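You operate a simulated robot arm through the tools that you are given. There is no shell and no other tool.

The job below is to be done with a simulated robot arm. You get a single attempt, and the scene is never put back.

TASK
Turn off the two rings left on and both oven knobs, then move the blue saucepan on to the trivet.
Fine: the other pans stay.

The check looks at the end state, three seconds after you hand in, the way a careful person would. Anything else that was tipped, shoved, dropped, spilled or broken makes it a failure.

THE ROBOT
A 7-joint arm with a fingered hand, fixed in place. Base frame: the origin is at the foot of the arm, x ahead of it, y to its left, z up. Readings come in m, degrees, newtons and seconds.
Its first joint turns from -69.0 to 172.0 degrees. Payload 5 kg.
The TCP is the grasp point between the finger pads, 0.032 m short of the fingertips. In the tool frame z runs along the fingers and y along their closing line. Largest opening 0.16 m; the body of the gripper starts 0.089 m behind the TCP. The gripper is a hand of 3 fingers: y runs from the thumb to the fingers, the wrist lies at [0, 0, -0.252] in the tool frame.
Orientation is that of the tool frame in the base frame, as a unit quaternion [x, y, z, w]. With the fingers straight down and closing along the base's y, the tool's x points along the base's -x, its y along +y and its z along -z.

THE INTERFACE
- The arm moves only by the tool arm_command. Its argument "steps" is one flat list of numbers, 6 for each row, row after row: the shift along the tool's x, y, z in units of 200 mm (1.0 is 200 mm), then the turn, a rotation vector about the tool's x, y, z in units of 90 degrees (1.0 is 90 degrees). In form: [tx, ty, tz, rx, ry, rz, tx, ty, tz, rx, ry, rz, ...]. A call has 1 to 20 rows; each row is the pose to reach, as a shift and turn from the pose commanded when the call began, along the tool's axes at that moment. A call with a number of a shift or a turn outside -1 to 1 is refused whole. A row lasts 0.2 s, in which the tool goes at most 0.05 m and 8.6 degrees; a call with a longer step from one row to the next is refused whole. Where a pose cannot be reached the arm comes as near as it can. A force on the tool above 40 N (or 10 N above the force at the start of the call, whichever is more), or a blocked arm, ends the call early, and 0.2 s more pass. In this call time passes only in rows, and 0.2 s behind the last. The reply holds the time, the measured pose of the TCP, the force on the tool along the base axes, the opening and the grip force, in the units named above and with some noise, with the torque about the TCP (base axes, N m) and any sound that the robot's microphone picked up, and new pictures: "views" is both (left out), scene, wrist or none.
- Cameras (640 x 400 px; columns grow to the right, rows downward): "scene" is fixed at [0.0401, -0.5017, 1.3163]; the picture's right is [0.62, -0.78, 0.00], its down [-0.20, -0.16, -0.97] and it looks along [0.76, 0.60, -0.25] (base axes); focal length 349 px, centre (320, 200). "wrist" rides on the gripper at [0.065, -0.004, -0.116] in the tool frame; the picture's right is [0.06, 1.00, 0.00], its down [-0.87, 0.05, -0.49] and it looks along [-0.49, 0.03, 0.87] (tool axes); focal length 261 px, centre (320, 200). There is no depth. A picture from a camera that has moved, and an enlarged one, comes with that camera's place and axes in the base frame and with its lens. The place of the scene camera against the robot may be out by one fixed shift of up to 0.018 m in any direction.
- slide_trunk(by): slides the trunk up (or, below 0, down) by that many m; the arm rides with it, the base frame stays. It gives what a move gives, with no picture.
- finger_targets(finger1, finger2, thumb_bend): sets how far each is bent, from 0 (flat) to 100 (curled in); at 30 the hand is open as for a grip, at 70 the pads meet at the TCP. One left out holds its place. A second passes; each finger stops where it meets its share of the squeeze, and holds until it gets a number again. It is the only way to open and close the hand. It gives what a move gives, with no picture; readings hold the bend of each and the force on the fingers (four entries, about 0 where the hand has none), thumb and palm.
- zoom(camera, box): a new picture of the part [left, top, right, bottom] of that camera's present view, enlarged. It takes no simulated time.
- hand_in(): hands the job in; it is judged then, once.

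Nothing tells you positions but the pictures and the camera data. Unless the task says otherwise, let go and move clear before handing in.

The tools are called after "Call:" as a command line: name --argument value ..., lists and objects as JSON in quotes. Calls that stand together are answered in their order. arm_command: Moves the arm, as the interface text tells. Its arguments: {"type":"object","properties":{"steps":{"type":"array"},"views":{"type":"string","enum":["both","scene","wrist","none"]}},"required":["steps"]} The other tools are called the same way: slide_trunk (by) slides the trunk up or down; finger_targets (finger1, finger2, thumb_bend) moves the fingers one by one; zoom (camera, box) takes an enlarged picture of a part of a camera's view; hand_in () hands the job in.

At the start:

```text
time: 0.0
tcp_pos: [0.6829, 0.1214, 1.2266]
tool_rot: [0.0, 1.0, 0.0, -0.001]
contact_force: [0.0, 0.3, -0.8]
wrist_torque: [-0.02, 0.0, 0.0]
width: 0.16
grip_force: 0.1
shape: jaw
bend: [30.0, 30.0, 30.0]
finger forces: [0.1, 0.0, 0.0, 0.0, 0.1, 0.1]
trunk travel left (down, up): [-0.675, 0.265]
```

scene: 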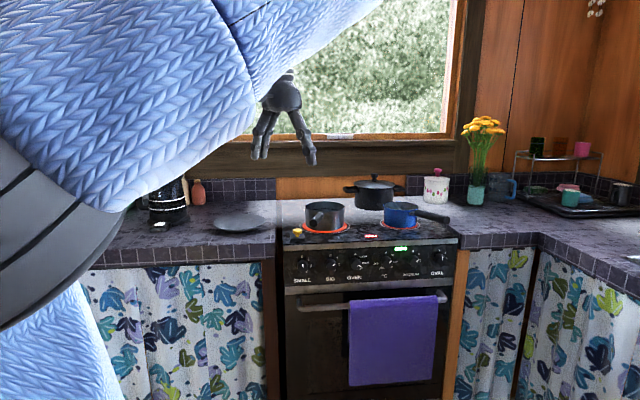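
wrist: 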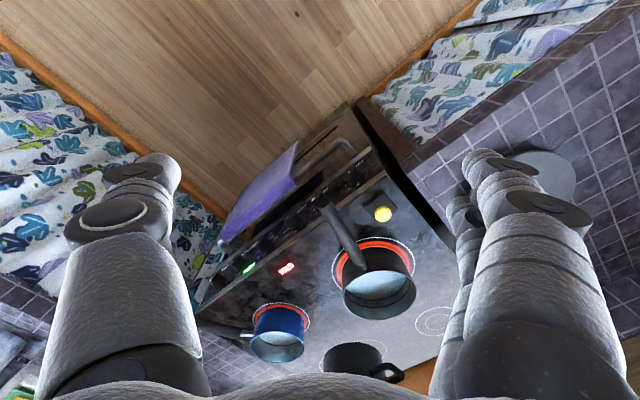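

I see a stove with several knobs on its front panel, two glowing rings under the grey pot and the blue saucepan, and a black pot behind. I'll look closer at the knobs and the hob before moving anything.

Call:
zoom --camera "scene" --box '[270, 220, 470, 300]'

Call:
zoom --camera "scene" --box '[200, 160, 480, 260]'

Call:
zoom --camera "wrist" --box '[180, 150, 460, 390]'

```text
3.20 times, centred on (370, 260) of scene
camera zoom: at [0.0401, -0.5017, 1.3163], right [0.62, -0.78, 0.0], down [-0.2, -0.16, -0.97], along [0.76, 0.6, -0.25], focal length 1116 px, centre (160, 8)
```

zoom: 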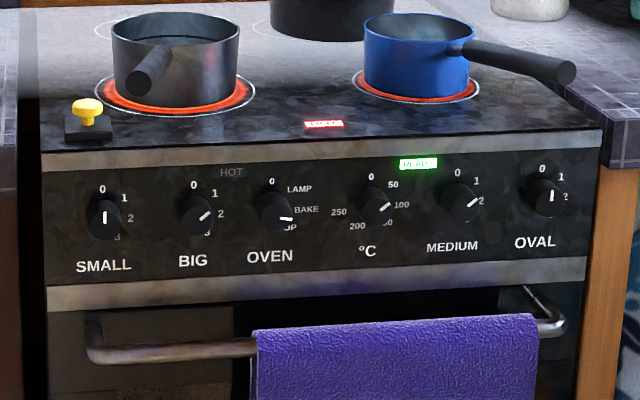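

```text
2.29 times, centred on (340, 210) of scene
camera zoom: at [0.0401, -0.5017, 1.3163], right [0.62, -0.78, 0.0], down [-0.2, -0.16, -0.97], along [0.76, 0.6, -0.25], focal length 797 px, centre (274, 177)
```

zoom: 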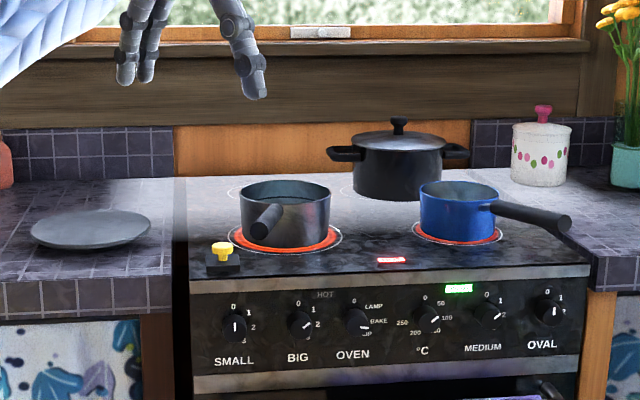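

```text
1.67 times, centred on (320, 270) of wrist
camera zoom: at [0.6171, 0.1173, 1.3417], right [-0.06, 1.0, 0.0], down [0.87, 0.05, 0.49], along [0.49, 0.03, -0.87], focal length 434 px, centre (320, 83)
```

zoom: 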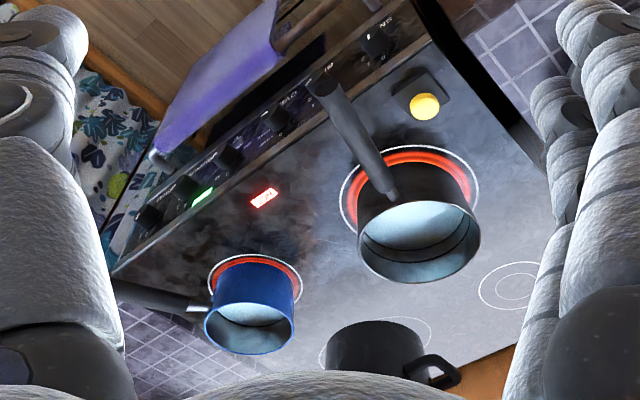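

I can see six knobs; SMALL and OVAL look at 0, while BIG, OVEN, °C and MEDIUM are not. I need finer views of each knob's pointer, and of what could be the trivet (the flat dark disc on the left counter).

Call:
zoom --camera "scene" --box '[285, 240, 375, 296]'

Call:
zoom --camera "scene" --box '[365, 236, 455, 292]'

Call:
zoom --camera "scene" --box '[120, 165, 300, 265]'

Call:
zoom --camera "scene" --box '[460, 100, 640, 240]'

Call:
zoom --camera "scene" --box '[285, 170, 465, 270]'

```text
7.11 times, centred on (330, 268) of scene
camera zoom: at [0.0401, -0.5017, 1.3163], right [0.62, -0.78, 0.0], down [-0.2, -0.16, -0.97], along [0.76, 0.6, -0.25], focal length 2480 px, centre (249, -284)
```

zoom: 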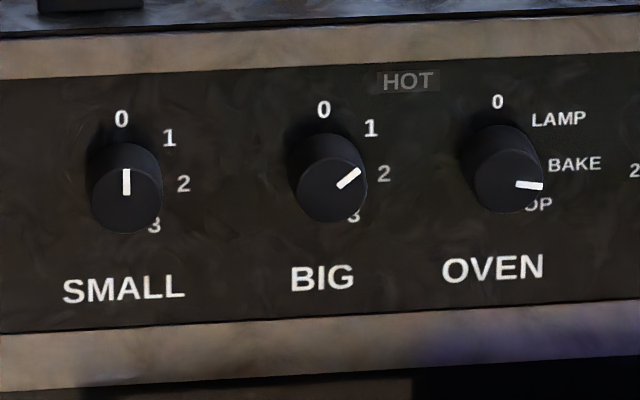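

```text
7.11 times, centred on (410, 264) of scene
camera zoom: at [0.0401, -0.5017, 1.3163], right [0.62, -0.78, 0.0], down [-0.2, -0.16, -0.97], along [0.76, 0.6, -0.25], focal length 2480 px, centre (-320, -255)
```

zoom: 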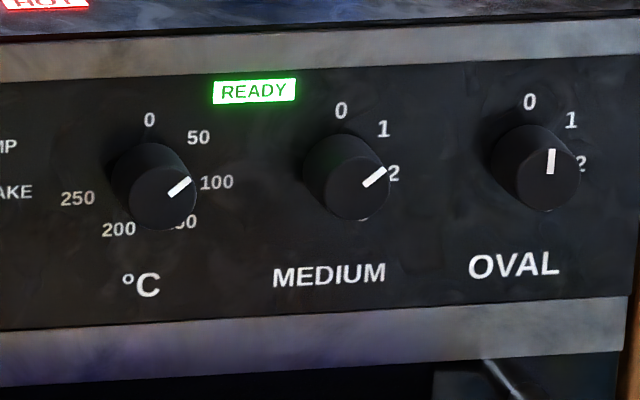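

```text
3.56 times, centred on (210, 215) of scene
camera zoom: at [0.0401, -0.5017, 1.3163], right [0.62, -0.78, 0.0], down [-0.2, -0.16, -0.97], along [0.76, 0.6, -0.25], focal length 1240 px, centre (711, 147)
```

zoom: 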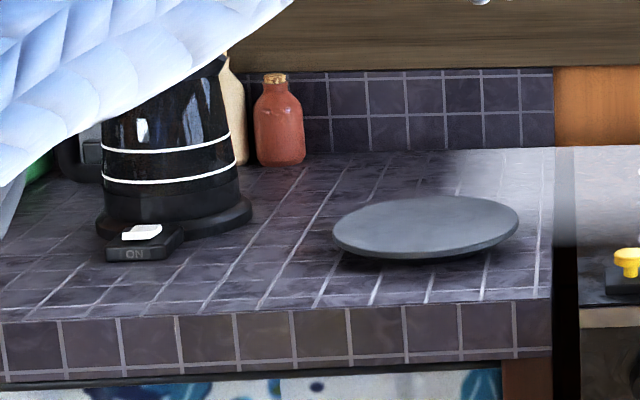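

```text
2.86 times, centred on (550, 170) of scene
camera zoom: at [0.0401, -0.5017, 1.3163], right [0.62, -0.78, 0.0], down [-0.2, -0.16, -0.97], along [0.76, 0.6, -0.25], focal length 996 px, centre (-337, 286)
```

zoom: 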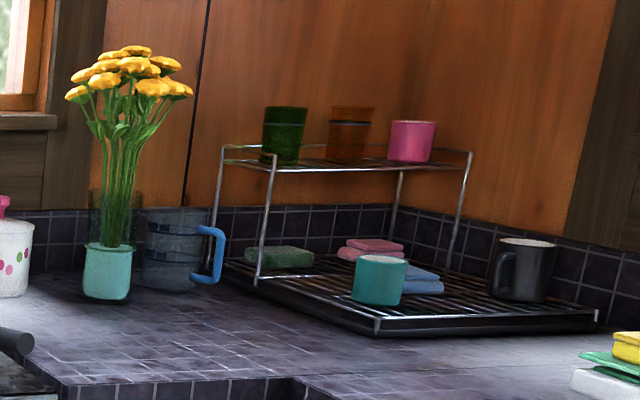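

```text
3.56 times, centred on (375, 220) of scene
camera zoom: at [0.0401, -0.5017, 1.3163], right [0.62, -0.78, 0.0], down [-0.2, -0.16, -0.97], along [0.76, 0.6, -0.25], focal length 1240 px, centre (124, 129)
```

zoom: 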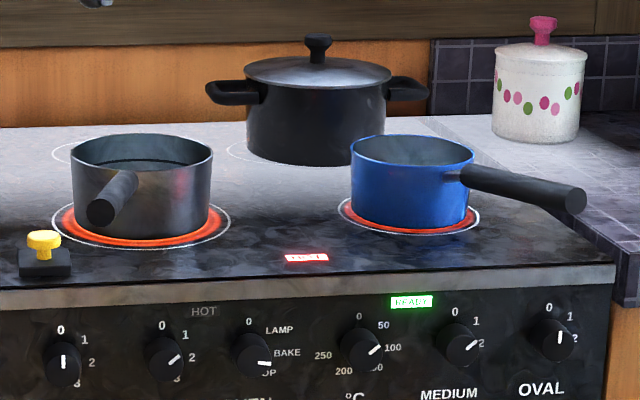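

Four knobs are off zero (BIG, OVEN, °C, MEDIUM). From both pictures I take the panel to face along about (-0.71,-0.71), with the knob faces about 0.80 m high. The trivet is the grey disc near (0.83, 0.55). I'll first turn the hand level, facing the panel but well short of it, and take a closer picture.

Call:
arm_command --steps '[-0.0238, -0.0642, 0, -0.0326, -0.0786, -0.0326, -0.0475, -0.1283, 0, -0.0652, -0.1572, -0.0652, -0.0713, -0.1925, 0, -0.0978, -0.2358, -0.0978, -0.095, -0.2567, 0, -0.1303, -0.3143, -0.1303, -0.1188, -0.3208, 0, -0.1629, -0.3929, -0.1629, -0.1425, -0.385, 0, -0.1955, -0.4715, -0.1955, -0.1663, -0.4492, 0, -0.2281, -0.5501, -0.2281, -0.19, -0.5133, 0, -0.2607, -0.6287, -0.2607, -0.2138, -0.5775, 0, -0.2933, -0.7073, -0.2933, -0.2375, -0.6417, 0, -0.3258, -0.7858, -0.3258, -0.2613, -0.7058, 0, -0.3584, -0.8644, -0.3584, -0.285, -0.77, 0, -0.391, -0.943, -0.391]' --views "both"

```text
time: 2.6
tcp_pos: [0.7386, -0.0348, 1.2288]
tool_rot: [-0.271, 0.652, 0.27, 0.655]
contact_force: [-0.1, -0.2, -7.7]
wrist_torque: [0.58, -0.63, -0.05]
width: 0.1598
grip_force: 0.1
shape: jaw
bend: [30.0, 30.0, 30.0]
finger forces: [0.0, 0.1, 0.2, 0.0, 0.0, 0.0]
trunk travel left (down, up): [-0.675, 0.265]
camera wrist: at [0.6606, -0.1189, 1.1635], right [-0.71, 0.71, -0.07], down [-0.39, -0.31, 0.87], along [0.59, 0.64, 0.49], focal length 261 px, centre (320, 200)
```

scene: 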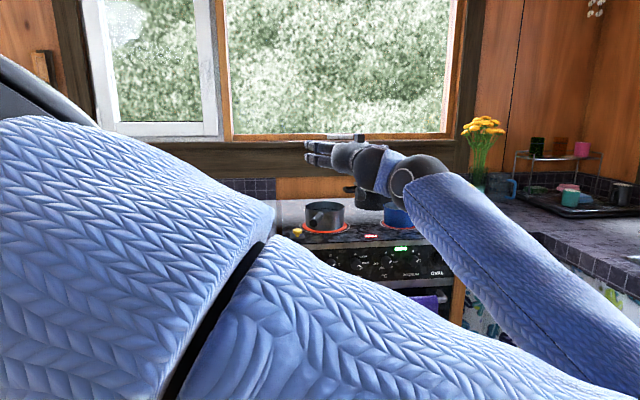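
wrist: 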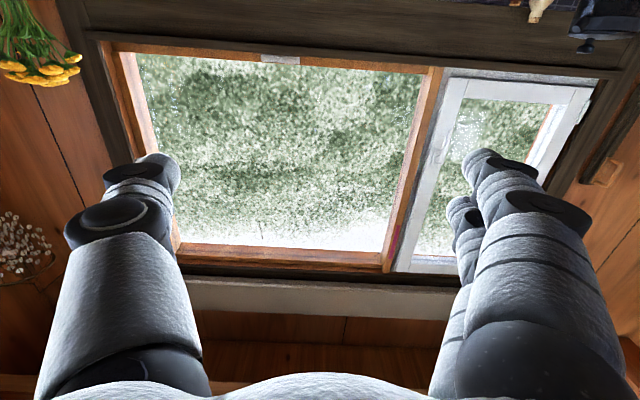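

The hand is now level and facing the panel. The elbow hangs to the right over open floor. I'll lower the trunk towards knob height and look again.

Call:
slide_trunk --by -0.2

Call:
zoom --camera "scene" --box '[0, 0, 640, 400]'

Call:
zoom --camera "wrist" --box '[0, 0, 640, 400]'

```text
time: 4.8
tcp_pos: [0.7394, -0.0341, 1.0253]
tool_rot: [-0.272, 0.653, 0.272, 0.653]
contact_force: [-0.9, -0.4, -0.1]
wrist_torque: [-0.03, -0.02, 0.02]
width: 0.1599
grip_force: 0.0
shape: jaw
bend: [30.0, 30.0, 30.0]
finger forces: [0.0, 0.1, 0.0, 0.0, 0.0, 0.0]
trunk travel left (down, up): [-0.475, 0.465]
```

```text
1.00 times, centred on (320, 200) of scene (not enlarged: the box is as wide or as high as the picture)
camera zoom: at [0.0401, -0.5017, 1.3163], right [0.62, -0.78, 0.0], down [-0.2, -0.16, -0.97], along [0.76, 0.6, -0.25], focal length 349 px, centre (320, 200)
```

zoom: 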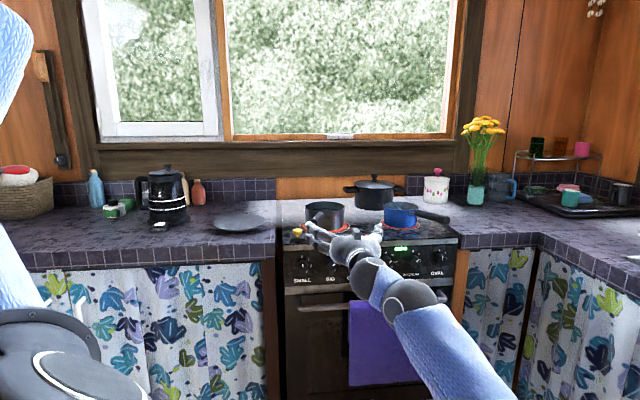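

```text
1.00 times, centred on (320, 200) of wrist (not enlarged: the box is as wide or as high as the picture)
camera zoom: at [0.6594, -0.1181, 0.9609], right [-0.71, 0.7, -0.06], down [-0.38, -0.31, 0.87], along [0.59, 0.64, 0.49], focal length 261 px, centre (320, 200)
```

zoom: 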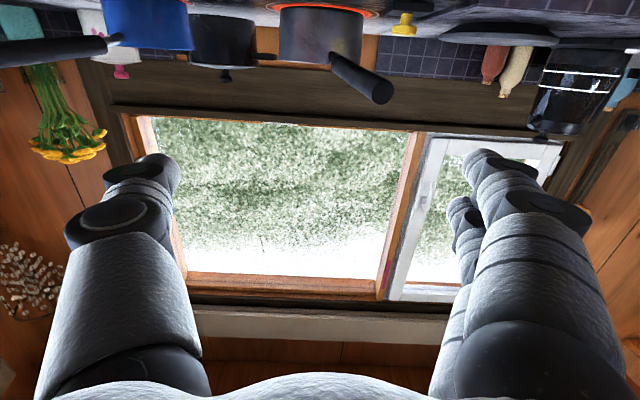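

The hand is clear of everything and the grey pan's handle tip is near (0.82, 0.13, 0.99), above my working height. Using both cameras together, I put the knob faces near z = 0.82. I'll lower the hand to that height and half-close it so the open fingers can't touch neighbouring knobs.

Call:
slide_trunk --by -0.203

Call:
finger_targets --finger1 50 --finger2 50 --thumb_bend 50

Call:
zoom --camera "wrist" --box '[0, 0, 640, 400]'

Call:
zoom --camera "scene" --box '[0, 0, 640, 400]'

```text
time: 7.0
tcp_pos: [0.7383, -0.0341, 0.8231]
tool_rot: [-0.271, 0.653, 0.271, 0.653]
contact_force: [0.7, 0.0, 0.5]
wrist_torque: [0.0, 0.03, 0.01]
width: 0.1599
grip_force: 0.1
shape: jaw
bend: [30.0, 30.0, 30.0]
finger forces: [0.0, 0.1, 0.0, 0.0, 0.0, 0.0]
trunk travel left (down, up): [-0.272, 0.668]
```

```text
time: 8.0
tcp_pos: [0.7385, -0.0349, 0.8223]
tool_rot: [-0.271, 0.654, 0.271, 0.652]
contact_force: [0.1, 0.8, 0.3]
wrist_torque: [0.0, 0.01, 0.02]
width: 0.088
grip_force: 0.0
shape: fingers
bend: [50.0, 50.0, 50.0]
finger forces: [0.0, 0.1, 0.1, 0.1, 0.1, 0.1]
trunk travel left (down, up): [-0.272, 0.668]
```

```text
1.00 times, centred on (320, 200) of wrist (not enlarged: the box is as wide or as high as the picture)
camera zoom: at [0.6595, -0.1181, 0.7577], right [-0.71, 0.7, -0.06], down [-0.38, -0.31, 0.87], along [0.59, 0.64, 0.49], focal length 261 px, centre (320, 200)
```

zoom: 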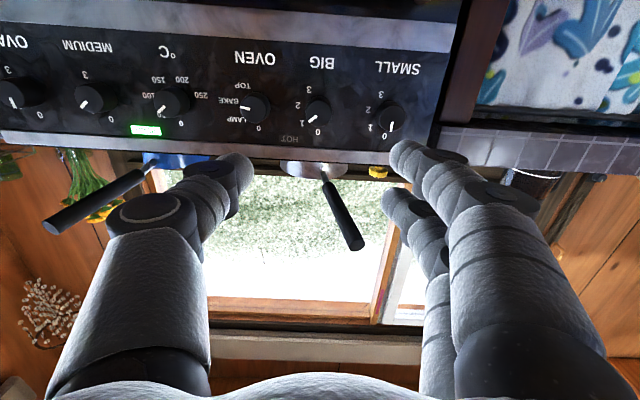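

```text
1.00 times, centred on (320, 200) of scene (not enlarged: the box is as wide or as high as the picture)
camera zoom: at [0.0401, -0.5017, 1.3163], right [0.62, -0.78, 0.0], down [-0.2, -0.16, -0.97], along [0.76, 0.6, -0.25], focal length 349 px, centre (320, 200)
```

zoom: 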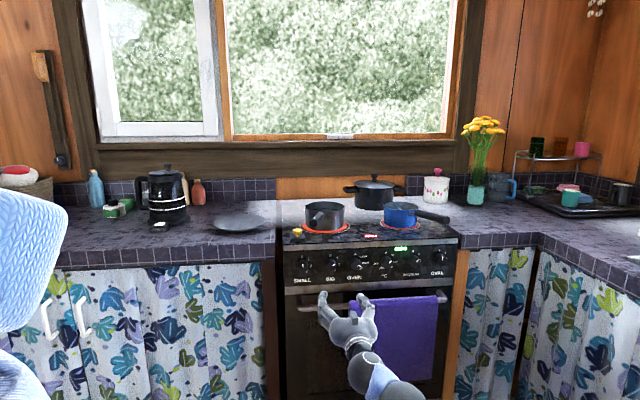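

The wrist picture now shows the panel upside down. BIG sits almost straight ahead. I'll zoom in to fix each knob's centre and pointer.

Call:
zoom --camera "wrist" --box '[200, 40, 430, 180]'

Call:
zoom --camera "wrist" --box '[0, 20, 230, 160]'

Call:
zoom --camera "scene" --box '[270, 230, 470, 355]'

```text
2.78 times, centred on (315, 110) of wrist
camera zoom: at [0.6595, -0.1181, 0.7577], right [-0.71, 0.7, -0.06], down [-0.38, -0.31, 0.87], along [0.59, 0.64, 0.49], focal length 725 px, centre (334, 450)
```

zoom: 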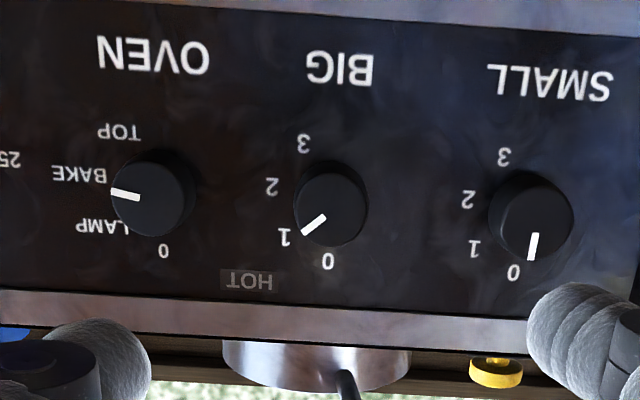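

```text
2.78 times, centred on (115, 90) of wrist
camera zoom: at [0.6595, -0.1181, 0.7577], right [-0.71, 0.7, -0.06], down [-0.38, -0.31, 0.87], along [0.59, 0.64, 0.49], focal length 725 px, centre (890, 506)
```

zoom: 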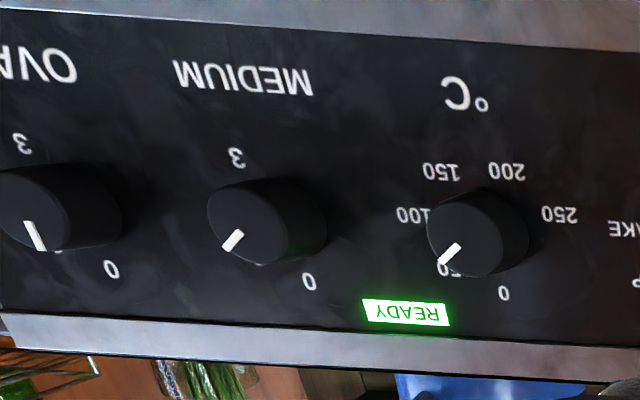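

```text
3.20 times, centred on (370, 292) of scene
camera zoom: at [0.0401, -0.5017, 1.3163], right [0.62, -0.78, 0.0], down [-0.2, -0.16, -0.97], along [0.76, 0.6, -0.25], focal length 1116 px, centre (160, -96)
```

zoom: 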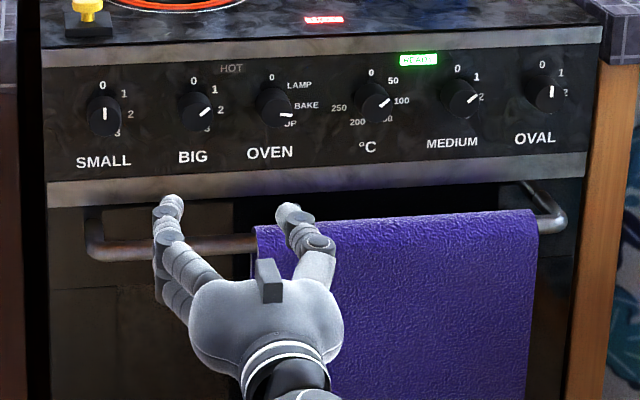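

BIG's face is centred about 5 mm above and 1–2 mm right of the hand's axis, and the knob is roughly 36 mm across. I'll advance most of the way with a 24° clockwise roll, so the counter-clockwise turn stays centred.

Call:
arm_command --steps '[-0.006, -0.0025, 0.2375, 0, 0, 0.0667, -0.0125, -0.005, 0.475, 0, 0, 0.1333, -0.019, -0.0075, 0.7125, 0, 0, 0.2, -0.025, -0.01, 0.95, 0, 0, 0.267]' --views "both"

```text
time: 9.0
tcp_pos: [0.874, 0.1022, 0.8266]
tool_rot: [-0.129, 0.695, 0.402, 0.582]
contact_force: [-0.5, -1.4, 0.1]
wrist_torque: [-0.02, 0.0, 0.02]
width: 0.0881
grip_force: 0.1
shape: fingers
bend: [50.0, 50.0, 50.0]
finger forces: [0.0, 0.0, 0.0, 0.0, 0.0, 0.0]
trunk travel left (down, up): [-0.272, 0.668]
camera wrist: at [0.7766, 0.0355, 0.766], right [-0.66, 0.66, 0.35], down [-0.13, -0.56, 0.82], along [0.74, 0.49, 0.46], focal length 261 px, centre (320, 200)
```

scene: 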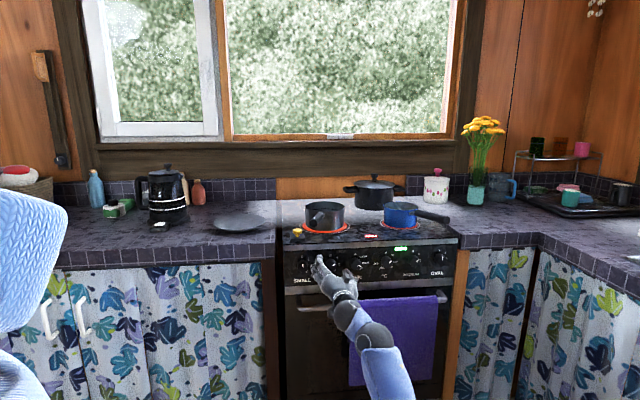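
wrist: 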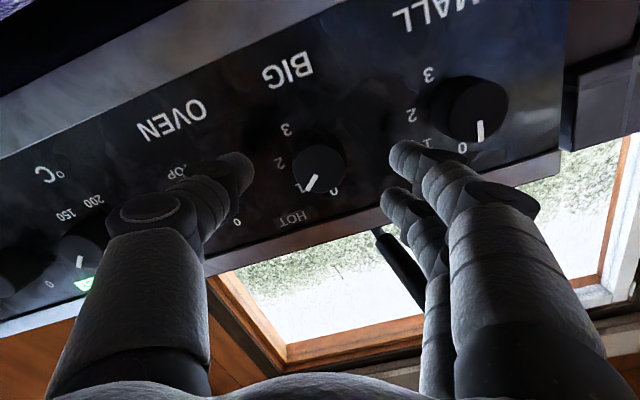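

Call:
zoom --camera "wrist" --box '[240, 110, 400, 210]'

Call:
zoom --camera "scene" --box '[280, 235, 380, 298]'

```text
4.00 times, centred on (320, 160) of wrist
camera zoom: at [0.7766, 0.0355, 0.766], right [-0.66, 0.66, 0.35], down [-0.13, -0.56, 0.82], along [0.74, 0.49, 0.46], focal length 1043 px, centre (320, 360)
```

zoom: 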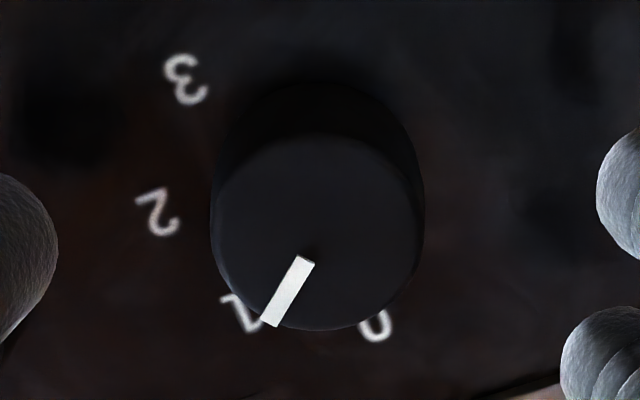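

```text
6.35 times, centred on (330, 266) of scene
camera zoom: at [0.0401, -0.5017, 1.3163], right [0.62, -0.78, 0.0], down [-0.2, -0.16, -0.97], along [0.76, 0.6, -0.25], focal length 2214 px, centre (256, -222)
```

zoom: 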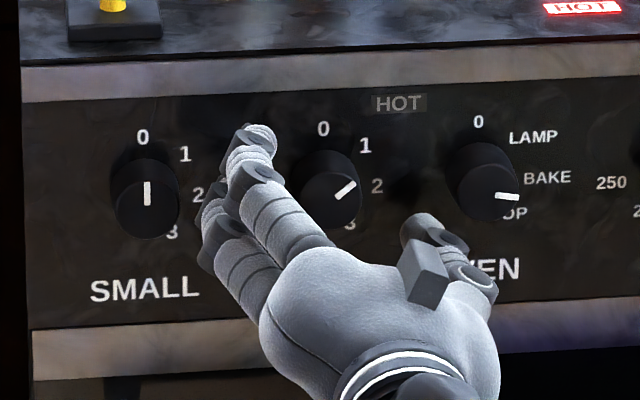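

BIG's face is about 4–5 mm up from the hand's axis and the panel is about 74 mm ahead of the TCP. I'll correct that and move in so the fingertips straddle the knob without touching the panel.

Call:
arm_command --steps '[-0.0225, 0, 0.06, 0, 0, 0.267, -0.0225, 0, 0.12, 0, 0, 0.267, -0.0225, 0, 0.18, 0, 0, 0.267]' --views "none"

```text
refused: row 1 steps farther than a row can; nothing moved
```

That call was refused because I repeated the roll, which is relative to the present pose. I'll send the same shift without it.

Call:
arm_command --steps '[-0.0225, 0, 0.06, 0, 0, 0, -0.0225, 0, 0.12, 0, 0, 0, -0.0225, 0, 0.18, 0, 0, 0]' --views "both"

```text
time: 9.6
tcp_pos: [0.8906, 0.1141, 0.8304]
tool_rot: [-0.13, 0.695, 0.401, 0.582]
contact_force: [-9.7, -7.3, -0.8]
wrist_torque: [-0.03, 0.07, -0.11]
width: 0.088
grip_force: 6.1
shape: fingers
bend: [50.0, 50.0, 50.0]
finger forces: [1.7, 3.0, 0.0, 0.1, 6.9, 0.0]
trunk travel left (down, up): [-0.272, 0.668]
stopped in row 3: the force on the tool passed its limit at 50 N (the readings are from after the stop); the commanded pose is now the measured one
camera wrist: at [0.792, 0.0483, 0.7701], right [-0.66, 0.66, 0.35], down [-0.13, -0.56, 0.82], along [0.74, 0.5, 0.46], focal length 261 px, centre (320, 200)
```

scene: 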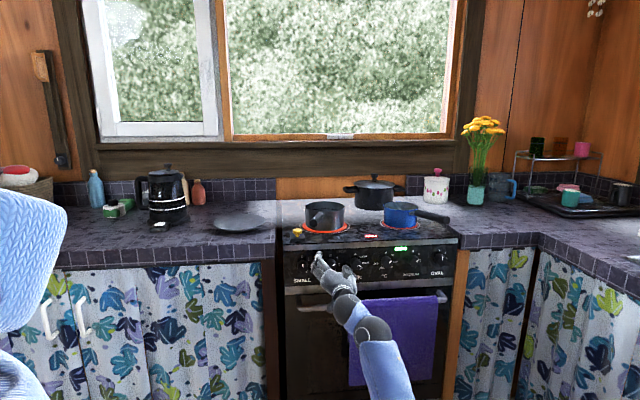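
wrist: 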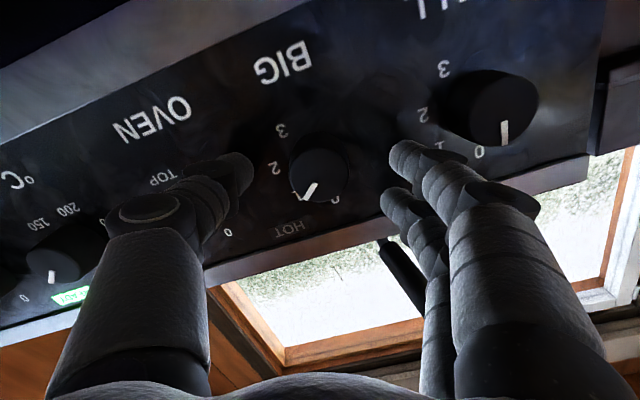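

The fingertips touched the panel at TCP n ≈ 0.71, slightly earlier than I reckoned. I'll look closely before backing off a few millimetres.

Call:
zoom --camera "wrist" --box '[220, 110, 420, 235]'

Call:
zoom --camera "scene" --box '[290, 235, 370, 285]'

```text
3.20 times, centred on (320, 172) of wrist
camera zoom: at [0.792, 0.0483, 0.7701], right [-0.66, 0.66, 0.35], down [-0.13, -0.56, 0.82], along [0.74, 0.5, 0.46], focal length 834 px, centre (320, 288)
```

zoom: 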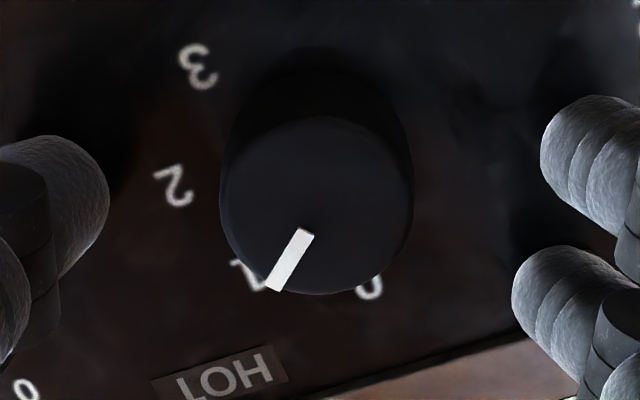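

```text
8.00 times, centred on (330, 260) of scene
camera zoom: at [0.0401, -0.5017, 1.3163], right [0.62, -0.78, 0.0], down [-0.2, -0.16, -0.97], along [0.76, 0.6, -0.25], focal length 2790 px, centre (240, -280)
```

zoom: 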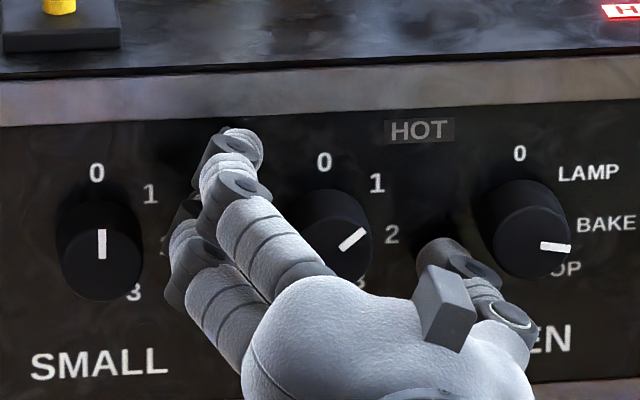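

Comparing the knob's base with the fingertips in both pictures, the panel is at n ≈ 0.744 and the knob axis at z ≈ 0.822. That puts my hand about 9 mm too high. I'll back off 6 mm, drop onto the axis and look again.

Call:
arm_command --steps '[0, 0, -0.03, 0, 0, 0, 0.023, -0.003, -0.03, 0, 0, 0, 0.046, -0.005, -0.03, 0, 0, 0]' --views "wrist"

Call:
zoom --camera "wrist" --box '[220, 110, 420, 235]'

Call:
zoom --camera "scene" --box '[290, 235, 370, 285]'

```text
time: 10.4
tcp_pos: [0.8849, 0.1135, 0.8223]
tool_rot: [-0.13, 0.695, 0.402, 0.581]
contact_force: [-0.8, -0.6, 0.2]
wrist_torque: [-0.06, 0.0, 0.0]
width: 0.0875
grip_force: 0.0
shape: fingers
bend: [50.0, 50.0, 50.0]
finger forces: [0.0, 0.1, 0.0, 0.0, 0.1, 0.1]
trunk travel left (down, up): [-0.272, 0.668]
camera wrist: at [0.7869, 0.0466, 0.7603], right [-0.66, 0.66, 0.35], down [-0.13, -0.56, 0.82], along [0.74, 0.5, 0.46], focal length 261 px, centre (320, 200)
```

wrist: 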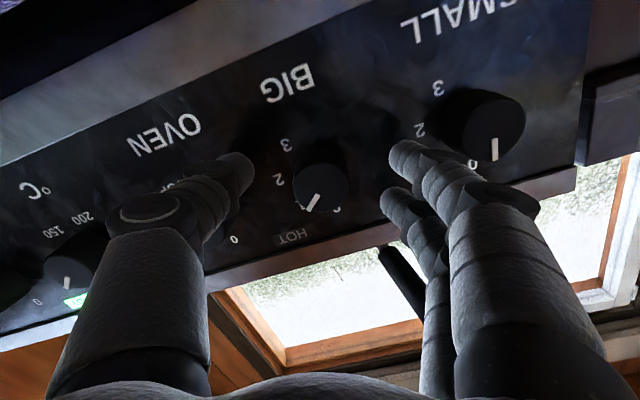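

```text
3.20 times, centred on (320, 172) of wrist
camera zoom: at [0.7869, 0.0466, 0.7603], right [-0.66, 0.66, 0.35], down [-0.13, -0.56, 0.82], along [0.74, 0.5, 0.46], focal length 834 px, centre (320, 288)
```

zoom: 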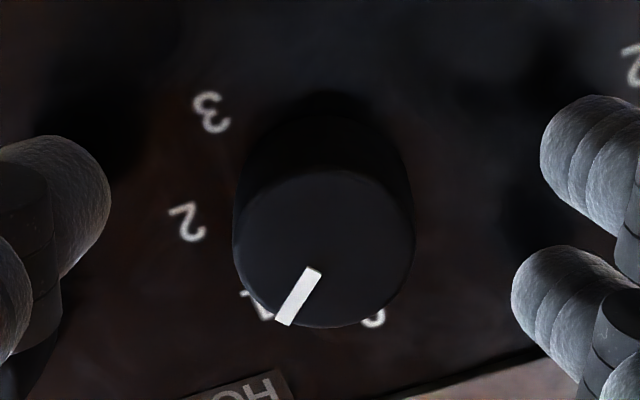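

```text
8.00 times, centred on (330, 260) of scene
camera zoom: at [0.0401, -0.5017, 1.3163], right [0.62, -0.78, 0.0], down [-0.2, -0.16, -0.97], along [0.76, 0.6, -0.25], focal length 2790 px, centre (240, -280)
```

zoom: 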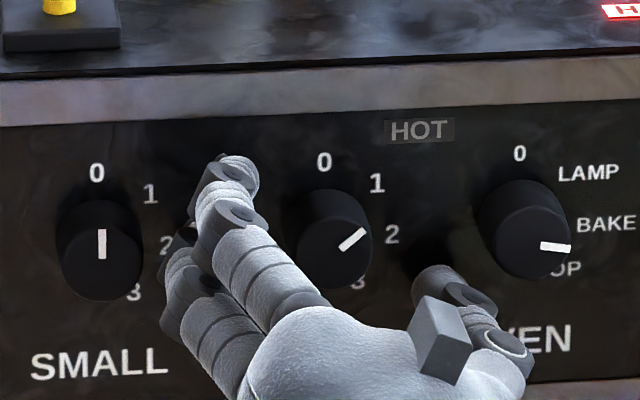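

The fingertips now straddle the knob's body, on axis within about a millimetre. I'll close on it.

Call:
finger_targets --finger1 70 --finger2 70 --thumb_bend 70

Call:
zoom --camera "wrist" --box '[220, 110, 420, 235]'

Call:
zoom --camera "scene" --box '[290, 235, 370, 285]'

```text
time: 11.4
tcp_pos: [0.8859, 0.1131, 0.8209]
tool_rot: [-0.129, 0.696, 0.4, 0.582]
contact_force: [4.7, 2.2, 1.0]
wrist_torque: [0.03, 0.05, 0.02]
width: 0.0305
grip_force: 10.5
shape: fingers
bend: [66.0, 64.0, 66.0]
finger forces: [2.8, 6.8, 0.1, 0.1, 11.1, 0.0]
trunk travel left (down, up): [-0.272, 0.668]
```

```text
3.20 times, centred on (320, 172) of wrist
camera zoom: at [0.7871, 0.0467, 0.7602], right [-0.66, 0.66, 0.35], down [-0.13, -0.56, 0.82], along [0.74, 0.5, 0.46], focal length 834 px, centre (320, 288)
```

zoom: 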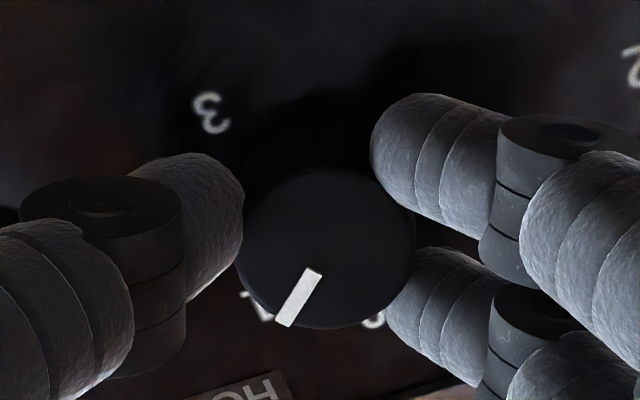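

```text
8.00 times, centred on (330, 260) of scene
camera zoom: at [0.0401, -0.5017, 1.3163], right [0.62, -0.78, 0.0], down [-0.2, -0.16, -0.97], along [0.76, 0.6, -0.25], focal length 2790 px, centre (240, -280)
```

zoom: 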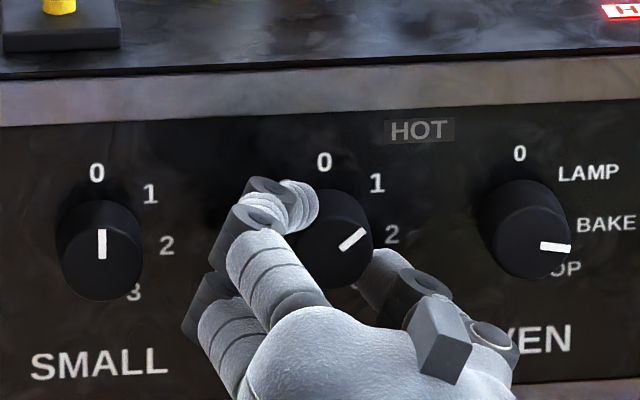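

BIG is gripped between thumb and fingers. Now I'll turn it counter-clockwise about 45° and check.

Call:
arm_command --steps '[0, 0, 0, 0, 0, -0.0625, 0, 0, 0, 0, 0, -0.125, 0, 0, 0, 0, 0, -0.1875, 0, 0, 0, 0, 0, -0.25, 0, 0, 0, 0, 0, -0.3125, 0, 0, 0, 0, 0, -0.375, 0, 0, 0, 0, 0, -0.4375, 0, 0, 0, 0, 0, -0.5]' --views "wrist"

Call:
zoom --camera "wrist" --box '[220, 110, 420, 235]'

Call:
zoom --camera "scene" --box '[270, 215, 390, 290]'

```text
time: 13.2
tcp_pos: [0.8857, 0.1121, 0.8213]
tool_rot: [-0.387, 0.593, 0.148, 0.691]
contact_force: [11.1, -5.0, -1.8]
wrist_torque: [0.03, 0.05, -0.36]
width: 0.0309
grip_force: 11.6
shape: fingers
bend: [67.0, 64.0, 66.0]
finger forces: [3.1, 4.1, 0.0, 0.0, 16.3, 0.0]
trunk travel left (down, up): [-0.272, 0.668]
camera wrist: at [0.8226, 0.0113, 0.7621], right [-0.64, 0.64, -0.42], down [-0.6, -0.09, 0.79], along [0.47, 0.76, 0.45], focal length 261 px, centre (320, 200)
```

wrist: 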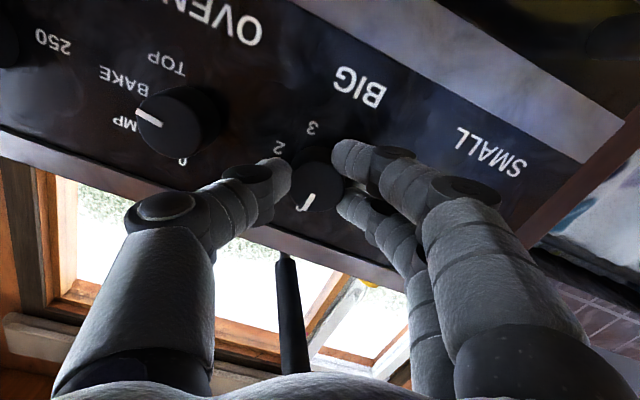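

```text
3.20 times, centred on (320, 172) of wrist
camera zoom: at [0.8226, 0.0113, 0.7621], right [-0.64, 0.64, -0.42], down [-0.6, -0.09, 0.79], along [0.47, 0.76, 0.45], focal length 834 px, centre (320, 288)
```

zoom: 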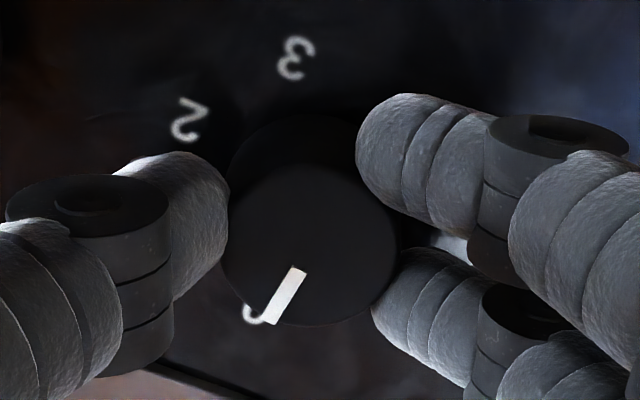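

```text
5.33 times, centred on (330, 252) of scene
camera zoom: at [0.0401, -0.5017, 1.3163], right [0.62, -0.78, 0.0], down [-0.2, -0.16, -0.97], along [0.76, 0.6, -0.25], focal length 1860 px, centre (267, -80)
```

zoom: 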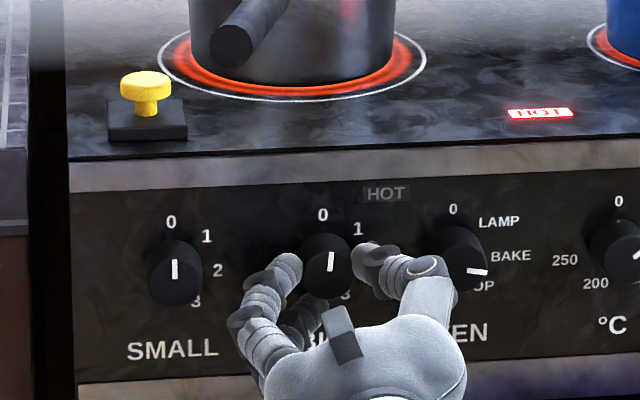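

BIG follows the hand and its pointer is nearly up, with the ring still glowing. I'll turn a few degrees more and watch for a stop.

Call:
arm_command --steps '[0, 0, 0, 0, 0, -0.022, 0, 0, 0, 0, 0, -0.044]' --views "wrist"

Call:
zoom --camera "wrist" --box '[220, 110, 420, 235]'

Call:
zoom --camera "scene" --box '[290, 235, 370, 285]'

Call:
zoom --camera "scene" --box '[270, 200, 430, 300]'

```text
time: 13.8
tcp_pos: [0.8849, 0.1119, 0.821]
tool_rot: [-0.407, 0.579, 0.124, 0.695]
contact_force: [9.2, -3.4, -0.9]
wrist_torque: [0.04, 0.02, -0.31]
width: 0.0306
grip_force: 11.4
shape: fingers
bend: [67.0, 64.0, 66.0]
finger forces: [3.0, 4.3, 0.1, 0.0, 15.7, 0.0]
trunk travel left (down, up): [-0.272, 0.668]
camera wrist: at [0.8257, 0.0082, 0.7639], right [-0.62, 0.62, -0.48], down [-0.64, -0.05, 0.77], along [0.45, 0.78, 0.43], focal length 261 px, centre (320, 200)
```

wrist: 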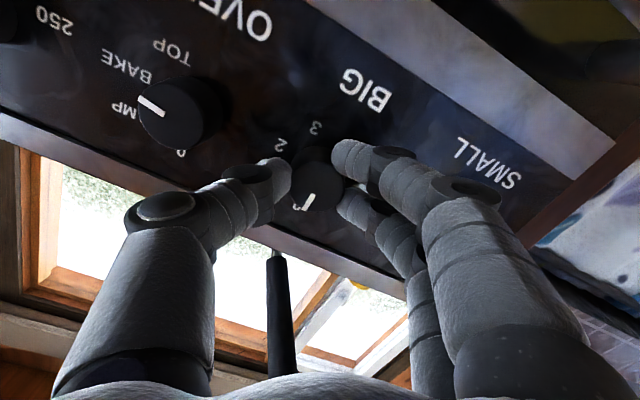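

```text
3.20 times, centred on (320, 172) of wrist
camera zoom: at [0.8257, 0.0082, 0.7639], right [-0.62, 0.62, -0.48], down [-0.64, -0.05, 0.77], along [0.45, 0.78, 0.43], focal length 834 px, centre (320, 288)
```

zoom: 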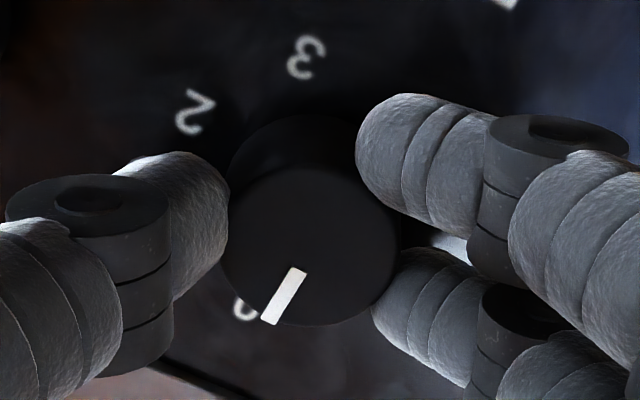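

```text
8.00 times, centred on (330, 260) of scene
camera zoom: at [0.0401, -0.5017, 1.3163], right [0.62, -0.78, 0.0], down [-0.2, -0.16, -0.97], along [0.76, 0.6, -0.25], focal length 2790 px, centre (240, -280)
```

zoom: 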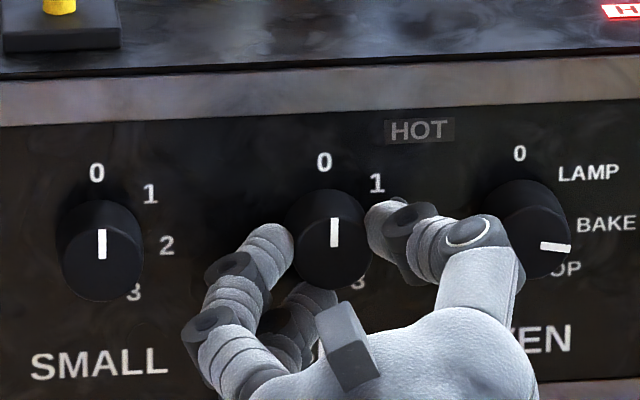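

```text
4.00 times, centred on (350, 250) of scene
camera zoom: at [0.0401, -0.5017, 1.3163], right [0.62, -0.78, 0.0], down [-0.2, -0.16, -0.97], along [0.76, 0.6, -0.25], focal length 1395 px, centre (200, 0)
```

zoom: 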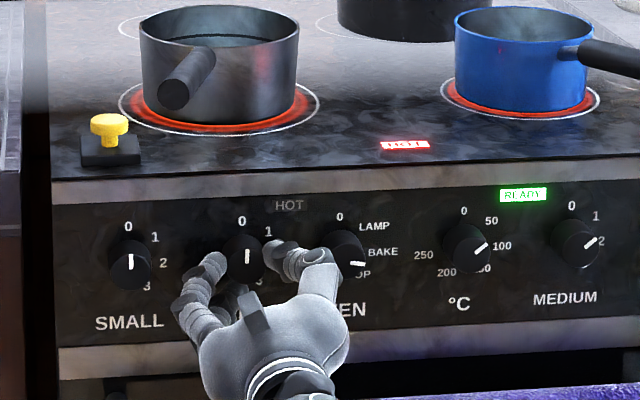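

BIG's pointer now looks upright like SMALL's, but the ring hasn't dimmed yet. I'll add 2° and hold for a second, to see whether it meets a stop or the ring changes.

Call:
arm_command --steps '[0, 0, 0, 0, 0, -0.022, 0, 0, 0, 0, 0, -0.022, 0, 0, 0, 0, 0, -0.022, 0, 0, 0, 0, 0, -0.022, 0, 0, 0, 0, 0, -0.022, 0, 0, 0, 0, 0, -0.022]' --views "none"

Call:
zoom --camera "scene" --box '[290, 235, 370, 285]'

Call:
zoom --camera "scene" --box '[270, 200, 430, 300]'

```text
time: 15.2
tcp_pos: [0.8852, 0.1117, 0.821]
tool_rot: [-0.415, 0.573, 0.112, 0.698]
contact_force: [9.9, -6.4, 0.6]
wrist_torque: [0.1, 0.13, -0.37]
width: 0.0308
grip_force: 12.2
shape: fingers
bend: [67.0, 65.0, 66.0]
finger forces: [2.4, 4.5, 0.0, 0.0, 17.6, 0.1]
trunk travel left (down, up): [-0.272, 0.668]
```

```text
8.00 times, centred on (330, 260) of scene
camera zoom: at [0.0401, -0.5017, 1.3163], right [0.62, -0.78, 0.0], down [-0.2, -0.16, -0.97], along [0.76, 0.6, -0.25], focal length 2790 px, centre (240, -280)
```

zoom: 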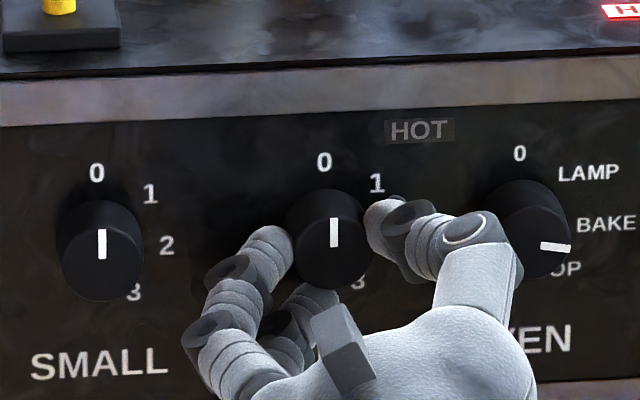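

```text
4.00 times, centred on (350, 250) of scene
camera zoom: at [0.0401, -0.5017, 1.3163], right [0.62, -0.78, 0.0], down [-0.2, -0.16, -0.97], along [0.76, 0.6, -0.25], focal length 1395 px, centre (200, 0)
```

zoom: 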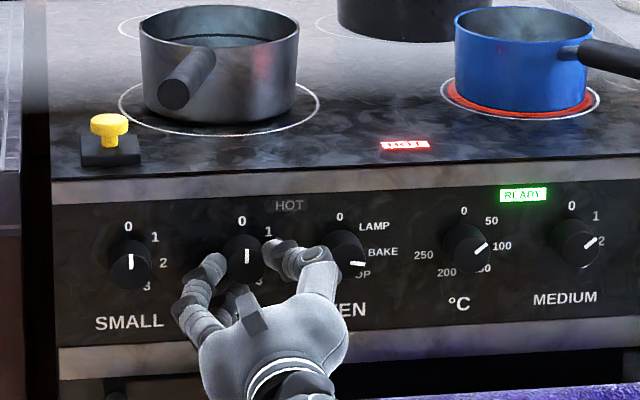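

BIG is at 0, a stop is felt, and its ring has gone dark. I'll release and back away.

Call:
finger_targets --finger1 52 --finger2 52 --thumb_bend 52

Call:
zoom --camera "scene" --box '[290, 235, 370, 285]'

```text
time: 16.2
tcp_pos: [0.8848, 0.1117, 0.8212]
tool_rot: [-0.416, 0.572, 0.111, 0.698]
contact_force: [1.0, -0.6, -0.2]
wrist_torque: [0.03, 0.0, -0.01]
width: 0.0785
grip_force: 0.0
shape: fingers
bend: [52.0, 52.0, 52.0]
finger forces: [0.0, 0.1, 0.1, 0.0, 0.0, 0.0]
trunk travel left (down, up): [-0.272, 0.668]
```

```text
8.00 times, centred on (330, 260) of scene
camera zoom: at [0.0401, -0.5017, 1.3163], right [0.62, -0.78, 0.0], down [-0.2, -0.16, -0.97], along [0.76, 0.6, -0.25], focal length 2790 px, centre (240, -280)
```

zoom: 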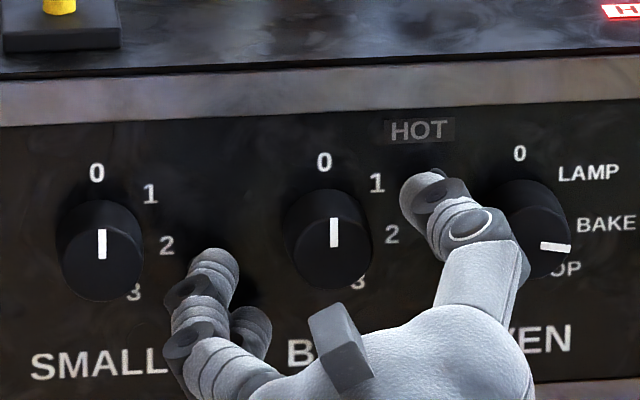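

Released cleanly. Now I'll retract 66 mm, shift right to OVEN and roll clockwise, so the roughly 90° turn can be done in one go.

Call:
arm_command --steps '[0, 0, -0.16, 0, 0, 0, 0, 0, -0.33, 0, 0, 0, 0.0193, -0.03675, -0.33, 0, 0, 0.0833, 0.0386, -0.0735, -0.33, 0, 0, 0.1667, 0.0579, -0.11025, -0.33, 0, 0, 0.25, 0.0772, -0.147, -0.33, 0, 0, 0.3333, 0.0965, -0.18375, -0.33, 0, 0, 0.4167, 0.1158, -0.2205, -0.33, 0, 0, 0.5, 0.1351, -0.25725, -0.33, 0, 0, 0.5833, 0.1544, -0.294, -0.33, 0, 0, 0.6667, 0.1737, -0.33075, -0.33, 0, 0, 0.75, 0.193, -0.3675, -0.33, 0, 0, 0.8333]' --views "both"

Call:
zoom --camera "wrist" --box '[220, 90, 420, 215]'

Call:
zoom --camera "scene" --box '[280, 225, 420, 312]'

```text
time: 18.8
tcp_pos: [0.8957, 0.0075, 0.8203]
tool_rot: [0.02, 0.707, 0.514, 0.485]
contact_force: [0.2, 0.6, -0.2]
wrist_torque: [-0.03, 0.04, 0.02]
width: 0.0786
grip_force: 0.1
shape: fingers
bend: [52.0, 52.0, 52.0]
finger forces: [0.1, 0.1, 0.0, 0.1, 0.0, 0.0]
trunk travel left (down, up): [-0.272, 0.668]
camera wrist: at [0.7805, -0.0424, 0.7739], right [-0.5, 0.5, 0.7], down [0.09, -0.78, 0.62], along [0.86, 0.37, 0.35], focal length 261 px, centre (320, 200)
```

scene: 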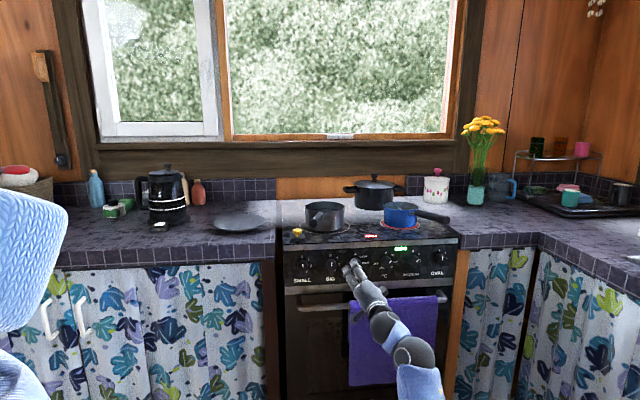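
wrist: 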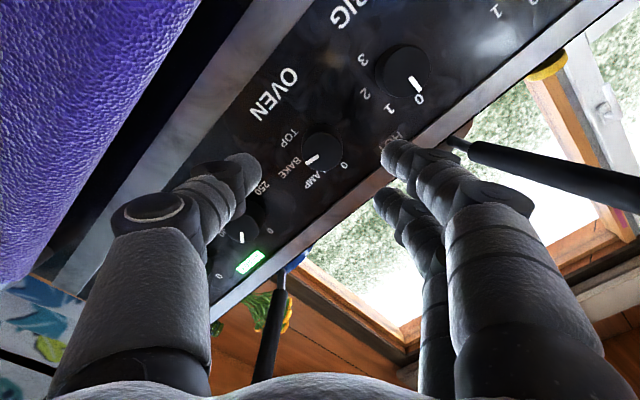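

```text
3.20 times, centred on (320, 152) of wrist
camera zoom: at [0.7805, -0.0424, 0.7739], right [-0.5, 0.5, 0.7], down [0.09, -0.78, 0.62], along [0.86, 0.37, 0.35], focal length 834 px, centre (320, 352)
```

zoom: 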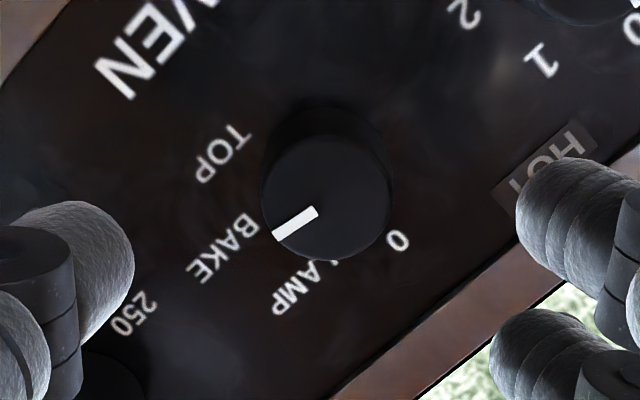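

```text
4.57 times, centred on (350, 268) of scene
camera zoom: at [0.0401, -0.5017, 1.3163], right [0.62, -0.78, 0.0], down [-0.2, -0.16, -0.97], along [0.76, 0.6, -0.25], focal length 1594 px, centre (183, -113)
```

zoom: 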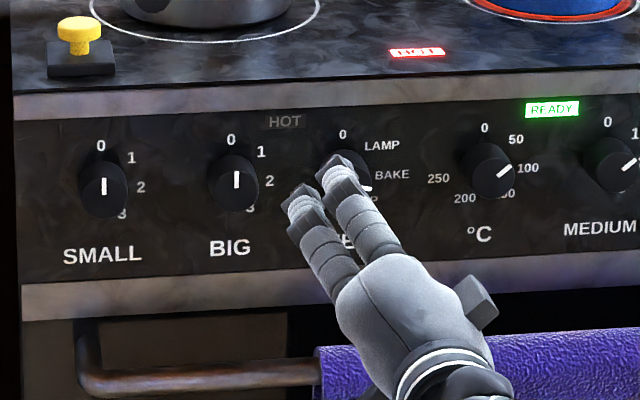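

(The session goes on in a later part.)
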